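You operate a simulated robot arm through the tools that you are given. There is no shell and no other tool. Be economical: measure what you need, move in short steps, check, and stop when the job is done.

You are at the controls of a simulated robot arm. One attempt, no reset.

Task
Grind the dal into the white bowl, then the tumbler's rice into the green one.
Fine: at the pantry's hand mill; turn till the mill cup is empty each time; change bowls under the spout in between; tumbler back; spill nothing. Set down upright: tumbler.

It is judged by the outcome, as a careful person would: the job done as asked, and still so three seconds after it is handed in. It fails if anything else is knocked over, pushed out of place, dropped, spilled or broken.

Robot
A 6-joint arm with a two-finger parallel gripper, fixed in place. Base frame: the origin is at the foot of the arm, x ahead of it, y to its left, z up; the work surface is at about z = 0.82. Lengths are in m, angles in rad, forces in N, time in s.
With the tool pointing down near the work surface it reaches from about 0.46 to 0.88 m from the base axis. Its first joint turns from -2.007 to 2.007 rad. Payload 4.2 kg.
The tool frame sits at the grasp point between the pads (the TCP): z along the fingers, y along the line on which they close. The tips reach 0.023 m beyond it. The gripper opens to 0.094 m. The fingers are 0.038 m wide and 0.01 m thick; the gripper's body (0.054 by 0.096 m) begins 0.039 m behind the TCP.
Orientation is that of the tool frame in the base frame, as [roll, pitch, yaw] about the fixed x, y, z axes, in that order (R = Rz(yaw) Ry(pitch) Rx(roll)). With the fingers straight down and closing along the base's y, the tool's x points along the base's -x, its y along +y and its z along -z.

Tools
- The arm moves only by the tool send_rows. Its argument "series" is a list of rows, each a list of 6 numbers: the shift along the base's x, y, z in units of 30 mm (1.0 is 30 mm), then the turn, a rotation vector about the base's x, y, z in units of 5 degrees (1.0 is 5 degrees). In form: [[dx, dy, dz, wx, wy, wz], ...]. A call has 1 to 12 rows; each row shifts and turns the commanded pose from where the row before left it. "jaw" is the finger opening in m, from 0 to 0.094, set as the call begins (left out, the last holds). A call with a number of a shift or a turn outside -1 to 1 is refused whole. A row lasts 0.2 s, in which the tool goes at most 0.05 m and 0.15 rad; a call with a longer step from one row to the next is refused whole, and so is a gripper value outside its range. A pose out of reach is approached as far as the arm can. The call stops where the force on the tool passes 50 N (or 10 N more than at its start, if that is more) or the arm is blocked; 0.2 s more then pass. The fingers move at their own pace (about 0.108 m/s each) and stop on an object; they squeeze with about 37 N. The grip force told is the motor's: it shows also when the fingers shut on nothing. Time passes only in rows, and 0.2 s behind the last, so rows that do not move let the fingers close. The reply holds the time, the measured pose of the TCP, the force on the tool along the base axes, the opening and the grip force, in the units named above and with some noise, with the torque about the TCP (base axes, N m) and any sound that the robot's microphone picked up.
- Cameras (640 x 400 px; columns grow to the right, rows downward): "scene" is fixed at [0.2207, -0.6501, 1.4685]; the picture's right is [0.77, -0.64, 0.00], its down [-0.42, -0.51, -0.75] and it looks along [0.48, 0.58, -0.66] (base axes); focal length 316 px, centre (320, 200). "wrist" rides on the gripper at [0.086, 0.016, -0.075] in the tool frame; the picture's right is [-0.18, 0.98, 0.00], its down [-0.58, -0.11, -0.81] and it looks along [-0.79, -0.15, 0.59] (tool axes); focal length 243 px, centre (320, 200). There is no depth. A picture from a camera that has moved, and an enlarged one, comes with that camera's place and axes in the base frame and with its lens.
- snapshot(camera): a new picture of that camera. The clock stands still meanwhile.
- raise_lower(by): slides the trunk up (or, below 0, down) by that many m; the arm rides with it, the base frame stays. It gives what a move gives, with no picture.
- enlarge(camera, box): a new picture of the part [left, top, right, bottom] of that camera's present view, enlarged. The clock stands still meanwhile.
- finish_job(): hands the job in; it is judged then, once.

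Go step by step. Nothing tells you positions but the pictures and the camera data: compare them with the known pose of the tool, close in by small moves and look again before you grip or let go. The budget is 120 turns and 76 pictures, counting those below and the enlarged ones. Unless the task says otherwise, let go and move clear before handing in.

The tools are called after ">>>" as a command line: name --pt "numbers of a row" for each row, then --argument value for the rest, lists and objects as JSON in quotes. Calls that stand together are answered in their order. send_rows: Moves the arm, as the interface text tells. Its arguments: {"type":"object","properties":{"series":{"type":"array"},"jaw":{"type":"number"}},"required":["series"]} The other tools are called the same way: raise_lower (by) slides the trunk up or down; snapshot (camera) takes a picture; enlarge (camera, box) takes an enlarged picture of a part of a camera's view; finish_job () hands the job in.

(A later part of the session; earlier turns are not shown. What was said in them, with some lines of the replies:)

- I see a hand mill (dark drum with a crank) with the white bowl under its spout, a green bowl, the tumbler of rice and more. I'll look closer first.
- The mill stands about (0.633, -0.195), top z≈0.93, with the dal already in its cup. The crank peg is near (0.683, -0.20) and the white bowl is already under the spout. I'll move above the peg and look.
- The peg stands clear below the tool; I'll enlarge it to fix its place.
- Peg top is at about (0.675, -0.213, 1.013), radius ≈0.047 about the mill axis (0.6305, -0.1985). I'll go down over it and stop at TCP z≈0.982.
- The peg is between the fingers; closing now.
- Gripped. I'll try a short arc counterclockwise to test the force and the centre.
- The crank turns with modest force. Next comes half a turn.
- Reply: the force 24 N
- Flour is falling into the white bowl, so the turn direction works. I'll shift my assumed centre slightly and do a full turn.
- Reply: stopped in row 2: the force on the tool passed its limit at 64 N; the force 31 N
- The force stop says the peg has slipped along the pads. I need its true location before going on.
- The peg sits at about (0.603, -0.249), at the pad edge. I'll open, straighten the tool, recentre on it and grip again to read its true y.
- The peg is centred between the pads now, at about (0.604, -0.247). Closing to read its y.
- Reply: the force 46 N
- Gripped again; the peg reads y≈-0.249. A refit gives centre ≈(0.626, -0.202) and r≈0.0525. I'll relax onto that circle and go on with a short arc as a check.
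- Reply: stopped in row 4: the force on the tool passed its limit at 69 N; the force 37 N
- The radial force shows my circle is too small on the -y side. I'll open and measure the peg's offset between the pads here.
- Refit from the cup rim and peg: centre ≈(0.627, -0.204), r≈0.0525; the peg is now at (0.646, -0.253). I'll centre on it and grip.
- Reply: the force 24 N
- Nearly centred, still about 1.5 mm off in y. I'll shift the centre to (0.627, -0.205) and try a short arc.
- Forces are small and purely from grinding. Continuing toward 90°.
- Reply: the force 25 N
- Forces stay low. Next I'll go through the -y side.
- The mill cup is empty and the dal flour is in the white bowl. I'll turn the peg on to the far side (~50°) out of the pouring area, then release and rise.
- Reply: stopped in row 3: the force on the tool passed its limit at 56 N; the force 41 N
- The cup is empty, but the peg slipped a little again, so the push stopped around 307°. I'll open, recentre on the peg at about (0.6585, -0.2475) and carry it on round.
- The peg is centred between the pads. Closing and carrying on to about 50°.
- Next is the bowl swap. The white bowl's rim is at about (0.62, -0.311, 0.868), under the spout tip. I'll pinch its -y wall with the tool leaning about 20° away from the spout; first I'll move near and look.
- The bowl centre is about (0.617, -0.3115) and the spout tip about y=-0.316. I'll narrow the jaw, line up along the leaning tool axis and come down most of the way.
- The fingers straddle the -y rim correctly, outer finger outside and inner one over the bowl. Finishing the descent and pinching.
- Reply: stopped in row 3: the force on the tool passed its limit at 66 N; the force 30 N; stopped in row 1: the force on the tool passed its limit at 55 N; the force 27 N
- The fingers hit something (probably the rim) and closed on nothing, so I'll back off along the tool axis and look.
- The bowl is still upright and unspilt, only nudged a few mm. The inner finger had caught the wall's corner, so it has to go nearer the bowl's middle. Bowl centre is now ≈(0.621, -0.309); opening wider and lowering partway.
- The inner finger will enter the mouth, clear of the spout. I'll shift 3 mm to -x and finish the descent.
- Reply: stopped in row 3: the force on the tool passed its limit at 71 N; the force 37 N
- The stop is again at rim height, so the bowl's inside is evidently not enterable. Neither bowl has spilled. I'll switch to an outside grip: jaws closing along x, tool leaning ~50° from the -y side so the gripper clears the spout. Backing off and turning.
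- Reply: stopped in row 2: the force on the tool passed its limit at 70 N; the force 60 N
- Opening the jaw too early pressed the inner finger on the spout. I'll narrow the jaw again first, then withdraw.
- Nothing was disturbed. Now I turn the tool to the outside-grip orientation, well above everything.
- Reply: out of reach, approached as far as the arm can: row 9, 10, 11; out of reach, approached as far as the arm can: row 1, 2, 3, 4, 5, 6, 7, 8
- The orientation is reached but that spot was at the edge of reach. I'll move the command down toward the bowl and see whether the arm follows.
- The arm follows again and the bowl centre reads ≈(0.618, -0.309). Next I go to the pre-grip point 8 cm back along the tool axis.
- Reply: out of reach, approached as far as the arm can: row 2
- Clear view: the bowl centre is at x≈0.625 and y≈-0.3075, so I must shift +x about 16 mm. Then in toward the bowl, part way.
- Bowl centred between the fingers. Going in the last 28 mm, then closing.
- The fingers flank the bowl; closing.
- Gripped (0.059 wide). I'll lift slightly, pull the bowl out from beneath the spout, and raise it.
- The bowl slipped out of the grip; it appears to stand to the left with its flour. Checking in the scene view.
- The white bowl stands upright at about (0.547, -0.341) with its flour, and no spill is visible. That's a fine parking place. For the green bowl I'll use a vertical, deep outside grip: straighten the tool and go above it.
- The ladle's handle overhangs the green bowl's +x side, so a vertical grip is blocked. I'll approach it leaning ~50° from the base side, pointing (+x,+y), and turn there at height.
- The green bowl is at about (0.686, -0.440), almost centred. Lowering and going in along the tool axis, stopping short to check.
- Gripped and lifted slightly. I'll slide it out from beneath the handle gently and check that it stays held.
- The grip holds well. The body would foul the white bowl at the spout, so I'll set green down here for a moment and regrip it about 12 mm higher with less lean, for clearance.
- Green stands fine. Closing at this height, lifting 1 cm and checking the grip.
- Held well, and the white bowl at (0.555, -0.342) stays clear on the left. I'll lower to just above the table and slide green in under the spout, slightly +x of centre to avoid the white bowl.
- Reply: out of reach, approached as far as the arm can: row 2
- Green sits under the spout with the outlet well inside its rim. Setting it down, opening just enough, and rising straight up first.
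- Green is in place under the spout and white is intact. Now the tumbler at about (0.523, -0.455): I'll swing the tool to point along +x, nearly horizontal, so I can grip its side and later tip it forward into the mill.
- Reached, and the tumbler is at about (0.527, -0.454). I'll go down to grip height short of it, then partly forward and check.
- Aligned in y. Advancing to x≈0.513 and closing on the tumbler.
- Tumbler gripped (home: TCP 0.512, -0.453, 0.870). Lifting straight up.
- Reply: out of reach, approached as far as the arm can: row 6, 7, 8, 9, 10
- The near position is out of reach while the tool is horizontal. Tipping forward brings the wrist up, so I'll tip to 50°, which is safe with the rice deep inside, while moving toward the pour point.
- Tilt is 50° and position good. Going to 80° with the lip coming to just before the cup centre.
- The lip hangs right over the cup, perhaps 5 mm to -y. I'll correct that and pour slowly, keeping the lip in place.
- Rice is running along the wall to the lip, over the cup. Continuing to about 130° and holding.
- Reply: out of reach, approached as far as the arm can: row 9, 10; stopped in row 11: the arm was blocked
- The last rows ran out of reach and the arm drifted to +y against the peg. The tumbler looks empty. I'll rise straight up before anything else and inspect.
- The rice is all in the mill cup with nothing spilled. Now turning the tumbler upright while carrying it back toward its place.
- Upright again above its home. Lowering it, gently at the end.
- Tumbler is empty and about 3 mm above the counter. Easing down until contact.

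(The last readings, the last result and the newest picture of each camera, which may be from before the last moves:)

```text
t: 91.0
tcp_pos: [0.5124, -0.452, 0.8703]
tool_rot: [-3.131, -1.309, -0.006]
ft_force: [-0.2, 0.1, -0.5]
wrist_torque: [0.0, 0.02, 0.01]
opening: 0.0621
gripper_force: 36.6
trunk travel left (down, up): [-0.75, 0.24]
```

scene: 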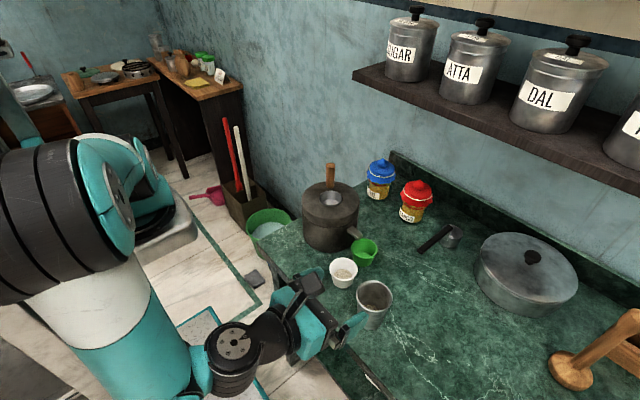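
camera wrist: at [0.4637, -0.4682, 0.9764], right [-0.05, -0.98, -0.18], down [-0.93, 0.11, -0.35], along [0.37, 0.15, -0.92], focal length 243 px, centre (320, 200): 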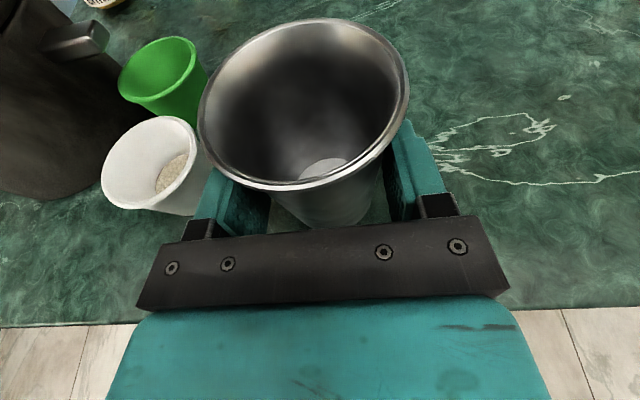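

>>> send_rows --pt "0 0 -0.04 0 0 0" --pt "0 0 0 0 0 0"

>>> send_rows --pt "0 0 0 0 0 0" --pt "0 0 0 0 0 0" --pt "0 0 0 0 0 0" --pt "-0.5 0 0 0 0 0" --pt "-0.9 0 0 0 0 0" --pt "-0.9 0 0 0 0 0" --pt "-0.9 0 0.1 0 0 0" --pt "0 0 0 0 0 0" --jaw 0.092

>>> snapshot --camera "wrist"

```text
t: 91.6
tcp_pos: [0.5135, -0.4526, 0.8702]
tool_rot: [-3.133, -1.31, -0.006]
ft_force: [0.0, 1.8, 5.2]
wrist_torque: [-0.06, 0.06, -0.05]
opening: 0.0622
gripper_force: 37.2
trunk travel left (down, up): [-0.75, 0.24]
```

```text
t: 93.4
tcp_pos: [0.4126, -0.4504, 0.8704]
tool_rot: [-3.128, -1.31, -0.009]
ft_force: [-0.2, 0.0, -0.2]
wrist_torque: [0.02, 0.0, 0.0]
opening: 0.092
gripper_force: 0.0
trunk travel left (down, up): [-0.75, 0.24]
```

```text
7 pictures are left
camera wrist: at [0.3653, -0.4672, 0.9738], right [-0.05, -0.98, -0.18], down [-0.93, 0.11, -0.35], along [0.37, 0.15, -0.92], focal length 243 px, centre (320, 200)
```

wrist: 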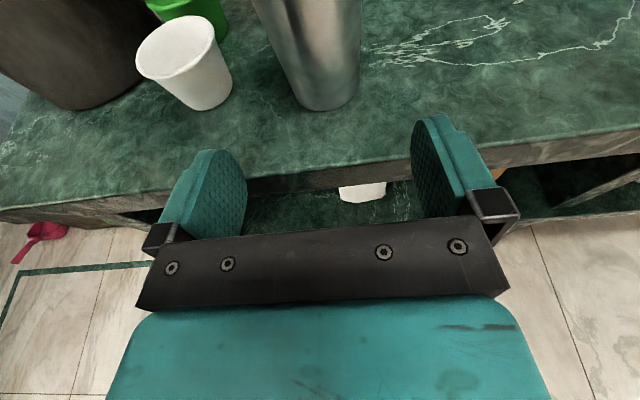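

The tumbler stands in its place. Raising and turning the tool down again, then going above the peg for the second grind.

>>> send_rows --pt "-0.2 0 0.5 0 0 0" --pt "0 0 0.95 0 1 0" --pt "0 0 0.95 0 1 0" --pt "0 0 0.95 0 1 0" --pt "0 0 0.95 0 1 0" --pt "0 0 0.95 0 1 0" --pt "0 0 0.95 0 1 0" --pt "0 0 0.95 0 1 0" --pt "0 0 0.8 0 1 0"

>>> send_rows --pt "0.8 0.8 0 0 1 0" --pt "0.85 0.95 0 0 1 0" --pt "0.85 0.95 0 0 1 0" --pt "0.85 0.95 0 0 1 0" --pt "0.85 0.95 0 0 1 0" --pt "0.85 0.95 0 0 1 0" --pt "0.85 0.95 0 0 1 0" --pt "0.85 0.95 0 0 0 0" --pt "0.87 0.95 0 0 0 0" --pt "0.95 0.98 0 0 0 0" --pt "0 0 0 0 0 0" --jaw 0.07

>>> snapshot --camera "wrist"

```text
t: 95.4
tcp_pos: [0.411, -0.454, 1.1104]
tool_rot: [-3.138, -0.611, -0.002]
ft_force: [-0.1, 0.3, 1.1]
wrist_torque: [0.03, -0.03, 0.01]
opening: 0.0916
gripper_force: 0.1
trunk travel left (down, up): [-0.75, 0.24]
```

```text
t: 97.8
tcp_pos: [0.6618, -0.1763, 1.1074]
tool_rot: [3.14, 0.012, -0.025]
ft_force: [-40.6, -15.4, 13.4]
wrist_torque: [0.94, -4.64, -2.34]
opening: 0.07
gripper_force: 0.0
trunk travel left (down, up): [-0.75, 0.24]
stopped in row 11: the force on the tool passed its limit at 53 N (the readings are from after the stop); the commanded pose is now the measured one
```

```text
6 pictures are left
camera wrist: at [0.7495, -0.1951, 1.1819], right [-0.21, -0.98, 0.0], down [-0.57, 0.12, 0.81], along [-0.8, 0.17, -0.58], focal length 243 px, centre (320, 200)
```

wrist: 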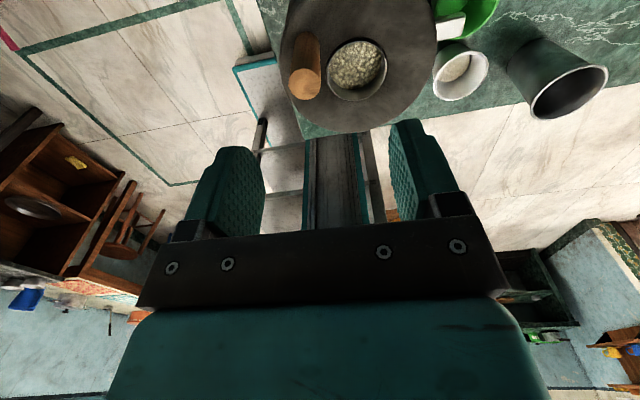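

The wrist camera bumped something at about x=0.77, z=1.19, presumably the shelf. Backing away at once and looking.

>>> send_rows --pt "-0.6 0 0 0 0 0" --pt "-0.6 -0.2 0 0 0 0" --pt "0 0 0 0 0 0"

>>> snapshot --camera "scene"

```text
t: 98.6
tcp_pos: [0.6283, -0.1811, 1.1079]
tool_rot: [-3.14, 0.011, -0.014]
ft_force: [-0.5, 1.0, -0.6]
wrist_torque: [-0.01, 0.02, -0.02]
opening: 0.0698
gripper_force: 0.1
trunk travel left (down, up): [-0.75, 0.24]
```

```text
5 pictures are left
```

scene: 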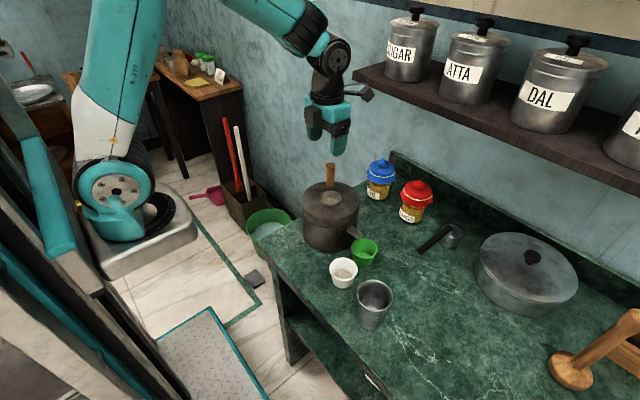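

The shelf and jars are undisturbed. The peg is at about (0.661, -0.165). I'll descend beside it on the base side and then slide the open fingers around it.

>>> send_rows --pt "-0.78 0.5 0 0 -0.13 0.16" --pt "0 0 -0.83 0 0 0" --pt "0 0 -0.83 0 0 0" --pt "0 0 -0.83 0 0 0" --pt "0 0 -0.83 0 0 0" --pt "0 0 -0.83 0 0 0" --pt "0.9 0 0 0 0 0" --pt "0.93 0 0 0 0 0" --pt "0 0 0 0 0 0" --jaw 0.075

>>> snapshot --camera "wrist"

```text
t: 100.6
tcp_pos: [0.6612, -0.1629, 0.9835]
tool_rot: [-3.14, -0.001, 0.002]
ft_force: [-0.4, 0.0, 0.3]
wrist_torque: [0.0, -0.01, 0.0]
opening: 0.0749
gripper_force: 0.0
trunk travel left (down, up): [-0.75, 0.24]
```

```text
4 pictures are left
camera wrist: at [0.7485, -0.18, 1.0573], right [-0.18, -0.98, 0.0], down [-0.58, 0.11, 0.81], along [-0.79, 0.15, -0.59], focal length 243 px, centre (320, 200)
```

wrist: 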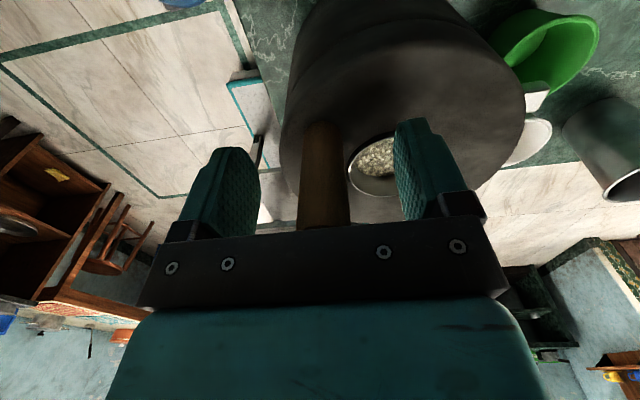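

The peg is between the fingers. Closing with a 3 mm shift.

>>> send_rows --pt "0 -0.09 0 0 0 0" --pt "0 0 0 0 0 0"

>>> send_rows --pt "0 0 0 0 0 0" --pt "0 0 0 0 0 0" --pt "0 0 0 0 0 0" --jaw 0.0

```text
t: 101.2
tcp_pos: [0.6616, -0.1664, 0.9829]
tool_rot: [3.14, 0.0, 0.0]
ft_force: [-0.6, 0.4, 0.3]
wrist_torque: [0.02, 0.02, -0.01]
opening: 0.0751
gripper_force: 0.0
trunk travel left (down, up): [-0.75, 0.24]
```

```text
t: 102.0
tcp_pos: [0.6625, -0.1652, 0.9821]
tool_rot: [-3.14, -0.003, 0.005]
ft_force: [5.5, 16.3, -1.6]
wrist_torque: [-0.87, 0.06, -0.36]
opening: 0.0251
gripper_force: 45.2
trunk travel left (down, up): [-0.75, 0.24]
```

Gripped at about 49°. Turning counterclockwise again in checked arcs.

>>> send_rows --pt "-0.52 0.33 0 0 0 0" --pt "-0.594 0.112 0 0 0 0" --pt "-0.596 -0.098 0 0 0 0"

```text
t: 102.8
tcp_pos: [0.6077, -0.1553, 0.9831]
tool_rot: [-3.139, 0.001, 0.005]
ft_force: [0.9, 28.4, 0.2]
wrist_torque: [-1.34, -0.73, 0.47]
opening: 0.0248
gripper_force: 45.3
trunk travel left (down, up): [-0.75, 0.24]
```

>>> send_rows --pt "-0.527 -0.23 0 0 0 0" --pt "-0.394 -0.44 0 0 0 0" --pt "-0.213 -0.565 0 0 0 0" --pt "-0.007 -0.604 0 0 0 0"

```text
t: 103.8
tcp_pos: [0.5728, -0.2123, 0.9828]
tool_rot: [-3.141, -0.002, 0.0]
ft_force: [-12.7, 2.9, -7.3]
wrist_torque: [0.35, 0.18, 0.13]
opening: 0.0247
gripper_force: 44.9
trunk travel left (down, up): [-0.75, 0.24]
```

>>> send_rows --pt "0.2 -0.6 0 0 0 0" --pt "0.383 -0.49 0 0 0 0" --pt "0.52 -0.32 0 0 0 0" --pt "0.594 -0.112 0 0 0 0"

>>> snapshot --camera "wrist"

```text
t: 104.8
tcp_pos: [0.627, -0.258, 0.9838]
tool_rot: [-3.14, -0.001, 0.002]
ft_force: [-8.3, 13.1, 3.4]
wrist_torque: [-0.6, -0.36, 0.38]
opening: 0.0249
gripper_force: 44.9
trunk travel left (down, up): [-0.75, 0.24]
```

```text
3 pictures are left
camera wrist: at [0.7142, -0.273, 1.0581], right [-0.18, -0.98, 0.0], down [-0.58, 0.11, 0.81], along [-0.79, 0.15, -0.59], focal length 243 px, centre (320, 200)
```

wrist: 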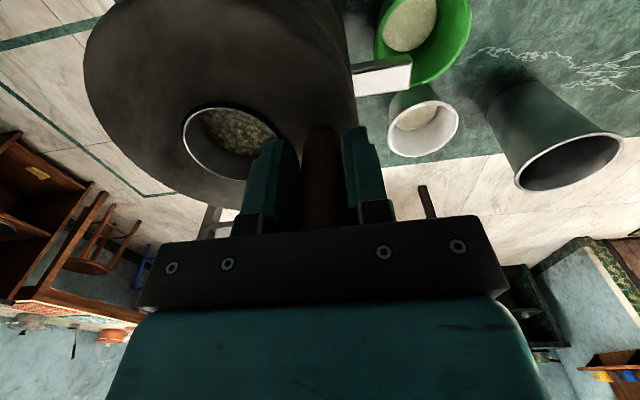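

Green is filling and about half the rice is left. Passing the bottom of the circle carefully.

>>> send_rows --pt "0.596 0.1 0 0 0 0" --pt "0.52 0.25 0 0 0 0"

```text
t: 105.4
tcp_pos: [0.6599, -0.252, 0.9836]
tool_rot: [3.138, -0.006, -0.003]
ft_force: [2.9, -28.5, 7.1]
wrist_torque: [0.98, 1.07, 0.72]
opening: 0.0248
gripper_force: 45.1
trunk travel left (down, up): [-0.75, 0.24]
```

The peg lags again, at about (0.648, -0.254). Recentring: open, shift, close.

>>> send_rows --pt "0 0 0 0 0 0" --pt "-0.4 -0.1 0 0 0 0" --pt "0 0 0 0 0 0" --jaw 0.05

>>> send_rows --pt "0 0 0 0 0 0" --pt "0 0 0 0 0 0" --pt "0 0 0 0 0 0" --jaw 0.0

```text
t: 106.2
tcp_pos: [0.6478, -0.2511, 0.9831]
tool_rot: [-3.138, -0.002, 0.001]
ft_force: [0.5, 0.1, 0.3]
wrist_torque: [0.0, 0.0, -0.02]
opening: 0.0501
gripper_force: 0.2
trunk travel left (down, up): [-0.75, 0.24]
```

```text
t: 107.0
tcp_pos: [0.6468, -0.2521, 0.9832]
tool_rot: [-3.141, -0.001, 0.001]
ft_force: [-0.2, -11.7, -0.3]
wrist_torque: [-0.32, -0.09, 0.25]
opening: 0.0247
gripper_force: 44.7
trunk travel left (down, up): [-0.75, 0.24]
```

>>> send_rows --pt "0.494 0.305 0 0 0 0" --pt "0.342 0.502 0 0 0 0" --pt "0.15 0.589 0 0 0 0" --pt "-0.06 0.605 0 0 0 0"

```text
t: 108.0
tcp_pos: [0.6763, -0.1907, 0.9824]
tool_rot: [-3.14, 0.0, 0.002]
ft_force: [3.2, -6.7, 3.5]
wrist_torque: [-1.03, -0.29, 0.38]
opening: 0.0245
gripper_force: 44.9
trunk travel left (down, up): [-0.75, 0.24]
```

>>> send_rows --pt "-0.262 0.544 0 0 0 0" --pt "-0.433 0.422 0 0 0 0" --pt "-0.551 0.249 0 0 0 0" --pt "-0.603 0.045 0 0 0 0"

>>> send_rows --pt "-0.582 -0.14 0 0 0 0" --pt "-0.48 -0.31 0 0 0 0" --pt "-0.327 -0.5 0 0 0 0" --pt "-0.131 -0.59 0 0 0 0"

```text
t: 109.0
tcp_pos: [0.6193, -0.1533, 0.9819]
tool_rot: [-3.139, 0.001, 0.003]
ft_force: [9.3, -10.9, -1.3]
wrist_torque: [-0.3, 0.04, 0.36]
opening: 0.0247
gripper_force: 45.2
trunk travel left (down, up): [-0.75, 0.24]
```

```text
t: 110.0
tcp_pos: [0.5704, -0.2011, 0.9827]
tool_rot: [3.139, 0.007, -0.005]
ft_force: [-29.1, -2.4, -3.4]
wrist_torque: [0.64, 0.58, -0.07]
opening: 0.0248
gripper_force: 44.6
trunk travel left (down, up): [-0.75, 0.24]
```

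>>> send_rows --pt "0.02 -0.601 0 0 0 0" --pt "0.24 -0.554 0 0 0 0" --pt "0.433 -0.432 0 0 0 0" --pt "0.551 -0.26 0 0 0 0"

>>> snapshot --camera "wrist"

```text
t: 111.0
tcp_pos: [0.6131, -0.2537, 0.983]
tool_rot: [-3.14, -0.003, 0.003]
ft_force: [-4.8, 11.2, 6.1]
wrist_torque: [-0.6, -0.77, 0.28]
opening: 0.0247
gripper_force: 44.6
trunk travel left (down, up): [-0.75, 0.24]
```

```text
2 pictures are left
camera wrist: at [0.6997, -0.2691, 1.0571], right [-0.18, -0.98, 0.0], down [-0.58, 0.11, 0.8], along [-0.79, 0.15, -0.59], focal length 243 px, centre (320, 200)
```

wrist: 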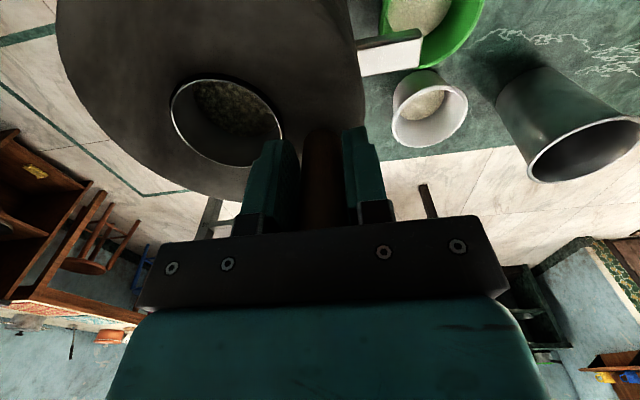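

Rice is lower but not gone. Another turn: through the bottom, then recentre.

>>> send_rows --pt "0.603 -0.03 0 0 0 0" --pt "0.582 0.13 0 0 0 0"

>>> send_rows --pt "0 0 0 0 0 0" --pt "-0.27 -0.05 0 0 0 0" --pt "0 0 0 0 0 0" --jaw 0.05

>>> send_rows --pt "0 0 0 0 0 0" --pt "0 0 0 0 0 0" --pt "0 0 0 0 0 0" --jaw 0.0

```text
t: 111.6
tcp_pos: [0.6478, -0.2549, 0.9815]
tool_rot: [3.138, -0.004, -0.006]
ft_force: [-1.5, -37.9, 9.3]
wrist_torque: [1.08, 1.2, 0.79]
opening: 0.0252
gripper_force: 45.3
trunk travel left (down, up): [-0.75, 0.24]
```

```text
t: 112.4
tcp_pos: [0.6381, -0.2527, 0.9817]
tool_rot: [-3.14, -0.001, 0.001]
ft_force: [-0.4, -0.3, -0.2]
wrist_torque: [-0.02, 0.01, -0.02]
opening: 0.0501
gripper_force: 0.1
trunk travel left (down, up): [-0.75, 0.24]
```

```text
t: 113.2
tcp_pos: [0.6388, -0.2563, 0.9814]
tool_rot: [3.14, -0.002, 0.0]
ft_force: [-0.2, -39.2, -3.6]
wrist_torque: [1.09, -0.57, 0.47]
opening: 0.0249
gripper_force: 44.7
trunk travel left (down, up): [-0.75, 0.24]
```

>>> send_rows --pt "0 -0.13 0 0 0 0" --pt "0.567 0.17 0 0 0 0"

```text
t: 113.8
tcp_pos: [0.6567, -0.2518, 0.9812]
tool_rot: [-3.139, 0.003, 0.004]
ft_force: [-1.9, -12.1, -8.8]
wrist_torque: [-1.26, -0.55, 0.41]
opening: 0.0246
gripper_force: 44.7
trunk travel left (down, up): [-0.75, 0.24]
```

>>> send_rows --pt "0.45 0.37 0 0 0 0" --pt "0.293 0.52 0 0 0 0"

>>> send_rows --pt "0.094 0.597 0 0 0 0" --pt "-0.115 0.593 0 0 0 0" --pt "-0.318 0.53 0 0 0 0" --pt "-0.474 0.393 0 0 0 0"

```text
t: 114.4
tcp_pos: [0.6805, -0.2232, 0.9819]
tool_rot: [-3.14, -0.005, 0.005]
ft_force: [17.6, -12.7, -5.4]
wrist_torque: [-0.96, -0.49, 0.4]
opening: 0.0249
gripper_force: 44.9
trunk travel left (down, up): [-0.75, 0.24]
```

```text
t: 115.4
tcp_pos: [0.6525, -0.1621, 0.9812]
tool_rot: [-3.14, -0.001, 0.001]
ft_force: [5.9, -7.2, 4.8]
wrist_torque: [-0.71, 0.04, 0.4]
opening: 0.025
gripper_force: 45.0
trunk travel left (down, up): [-0.75, 0.24]
```

>>> send_rows --pt "-0.571 0.197 0 0 0 0" --pt "-0.604 0.0 0 0 0 0" --pt "-0.564 -0.19 0 0 0 0" --pt "-0.45 -0.37 0 0 0 0"

>>> send_rows --pt "-0.28 -0.528 0 0 0 0" --pt "-0.08 -0.61 0 0 0 0" --pt "0.115 -0.61 0 0 0 0" --pt "0.311 -0.53 0 0 0 0" --pt "0.47 -0.38 0 0 0 0"

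>>> snapshot --camera "wrist"

```text
t: 116.3
tcp_pos: [0.5901, -0.1592, 0.9818]
tool_rot: [-3.124, 0.01, 0.014]
ft_force: [-6.4, 21.5, 2.8]
wrist_torque: [-1.8, -1.01, 0.39]
opening: 0.0254
gripper_force: 44.5
trunk travel left (down, up): [-0.75, 0.24]
stopped in row 4: the force on the tool passed its limit at 55 N (the readings are from after the stop); the commanded pose is now the measured one
```

```text
t: 116.7
tcp_pos: [0.5819, -0.162, 0.9808]
tool_rot: [-3.112, 0.017, 0.025]
ft_force: [-12.0, 14.3, 17.7]
wrist_torque: [-2.02, -0.53, 0.09]
opening: 0.0259
gripper_force: 44.9
trunk travel left (down, up): [-0.75, 0.24]
stopped in row 1: the force on the tool passed its limit at 67 N (the readings are from after the stop); the commanded pose is now the measured one
```

```text
1 pictures are left
camera wrist: at [0.6718, -0.1793, 1.0535], right [-0.16, -0.99, -0.03], down [-0.57, 0.07, 0.82], along [-0.81, 0.15, -0.57], focal length 243 px, centre (320, 200)
```

wrist: 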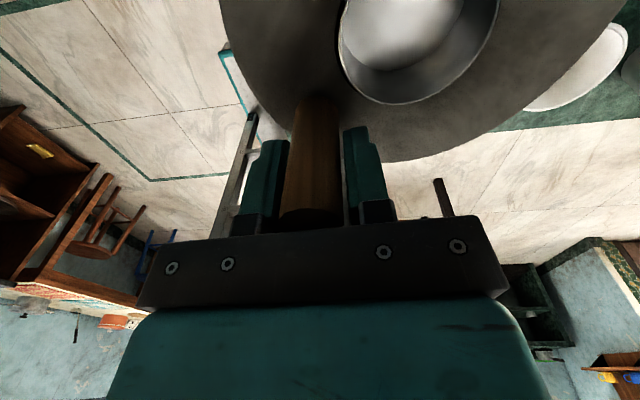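

The mill cup is empty: the rice is ground into the green bowl. Releasing the peg, rising clear and taking the final look.

>>> send_rows --pt "0 0 0 0 0 0" --pt "0 0 0 0 0 0" --pt "0 0 0.2 0 0 0" --pt "0 0 0.8 0 0 0" --pt "0 0 0.9 0 0 0" --pt "0 0 0.9 0 0 0" --pt "0 0 0.9 0 0 0" --pt "-0.5 0 0.5 0 0 0" --pt "0 0 0 0 0 0" --jaw 0.07

>>> snapshot --camera "scene"

```text
t: 118.7
tcp_pos: [0.5695, -0.1633, 1.1064]
tool_rot: [-3.112, 0.016, 0.024]
ft_force: [-0.1, 0.1, 0.1]
wrist_torque: [0.02, -0.01, -0.01]
opening: 0.0699
gripper_force: 0.0
trunk travel left (down, up): [-0.75, 0.24]
```

```text
0 pictures are left
```

scene: 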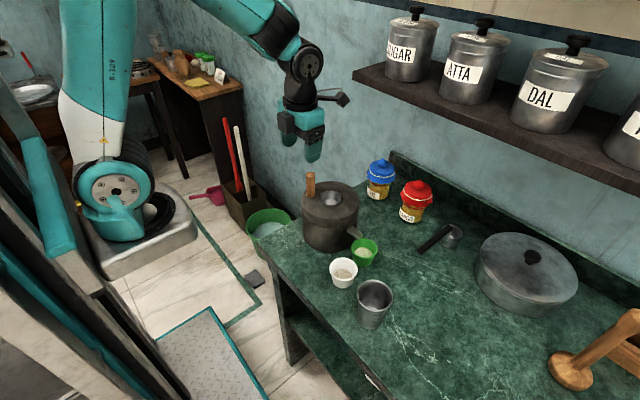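

Everything stands upright: dal flour in the white bowl, rice flour in the green one under the spout, the cup empty and the tumbler back in its place. Handing in.

>>> finish_job

```text
The job is handed in.
```

The job is handed in. The dal is ground into the white bowl and the rice into the green one. The mill cup is empty, the tumbler is back upright in its place, and I saw no spill in the last pictures.

- **White bowl:** It slipped out of the gripper as I pulled it from under the spout. It landed upright with its flour, at about (0.555, -0.342), near the tumbler, and I left it there. I didn't see the slip itself, so a little flour could have been lost without showing.
- **Bumps:** A finger pressed on the spout once, and the wrist camera bumped what I took to be the shelf. Neither moved anything that I could see.
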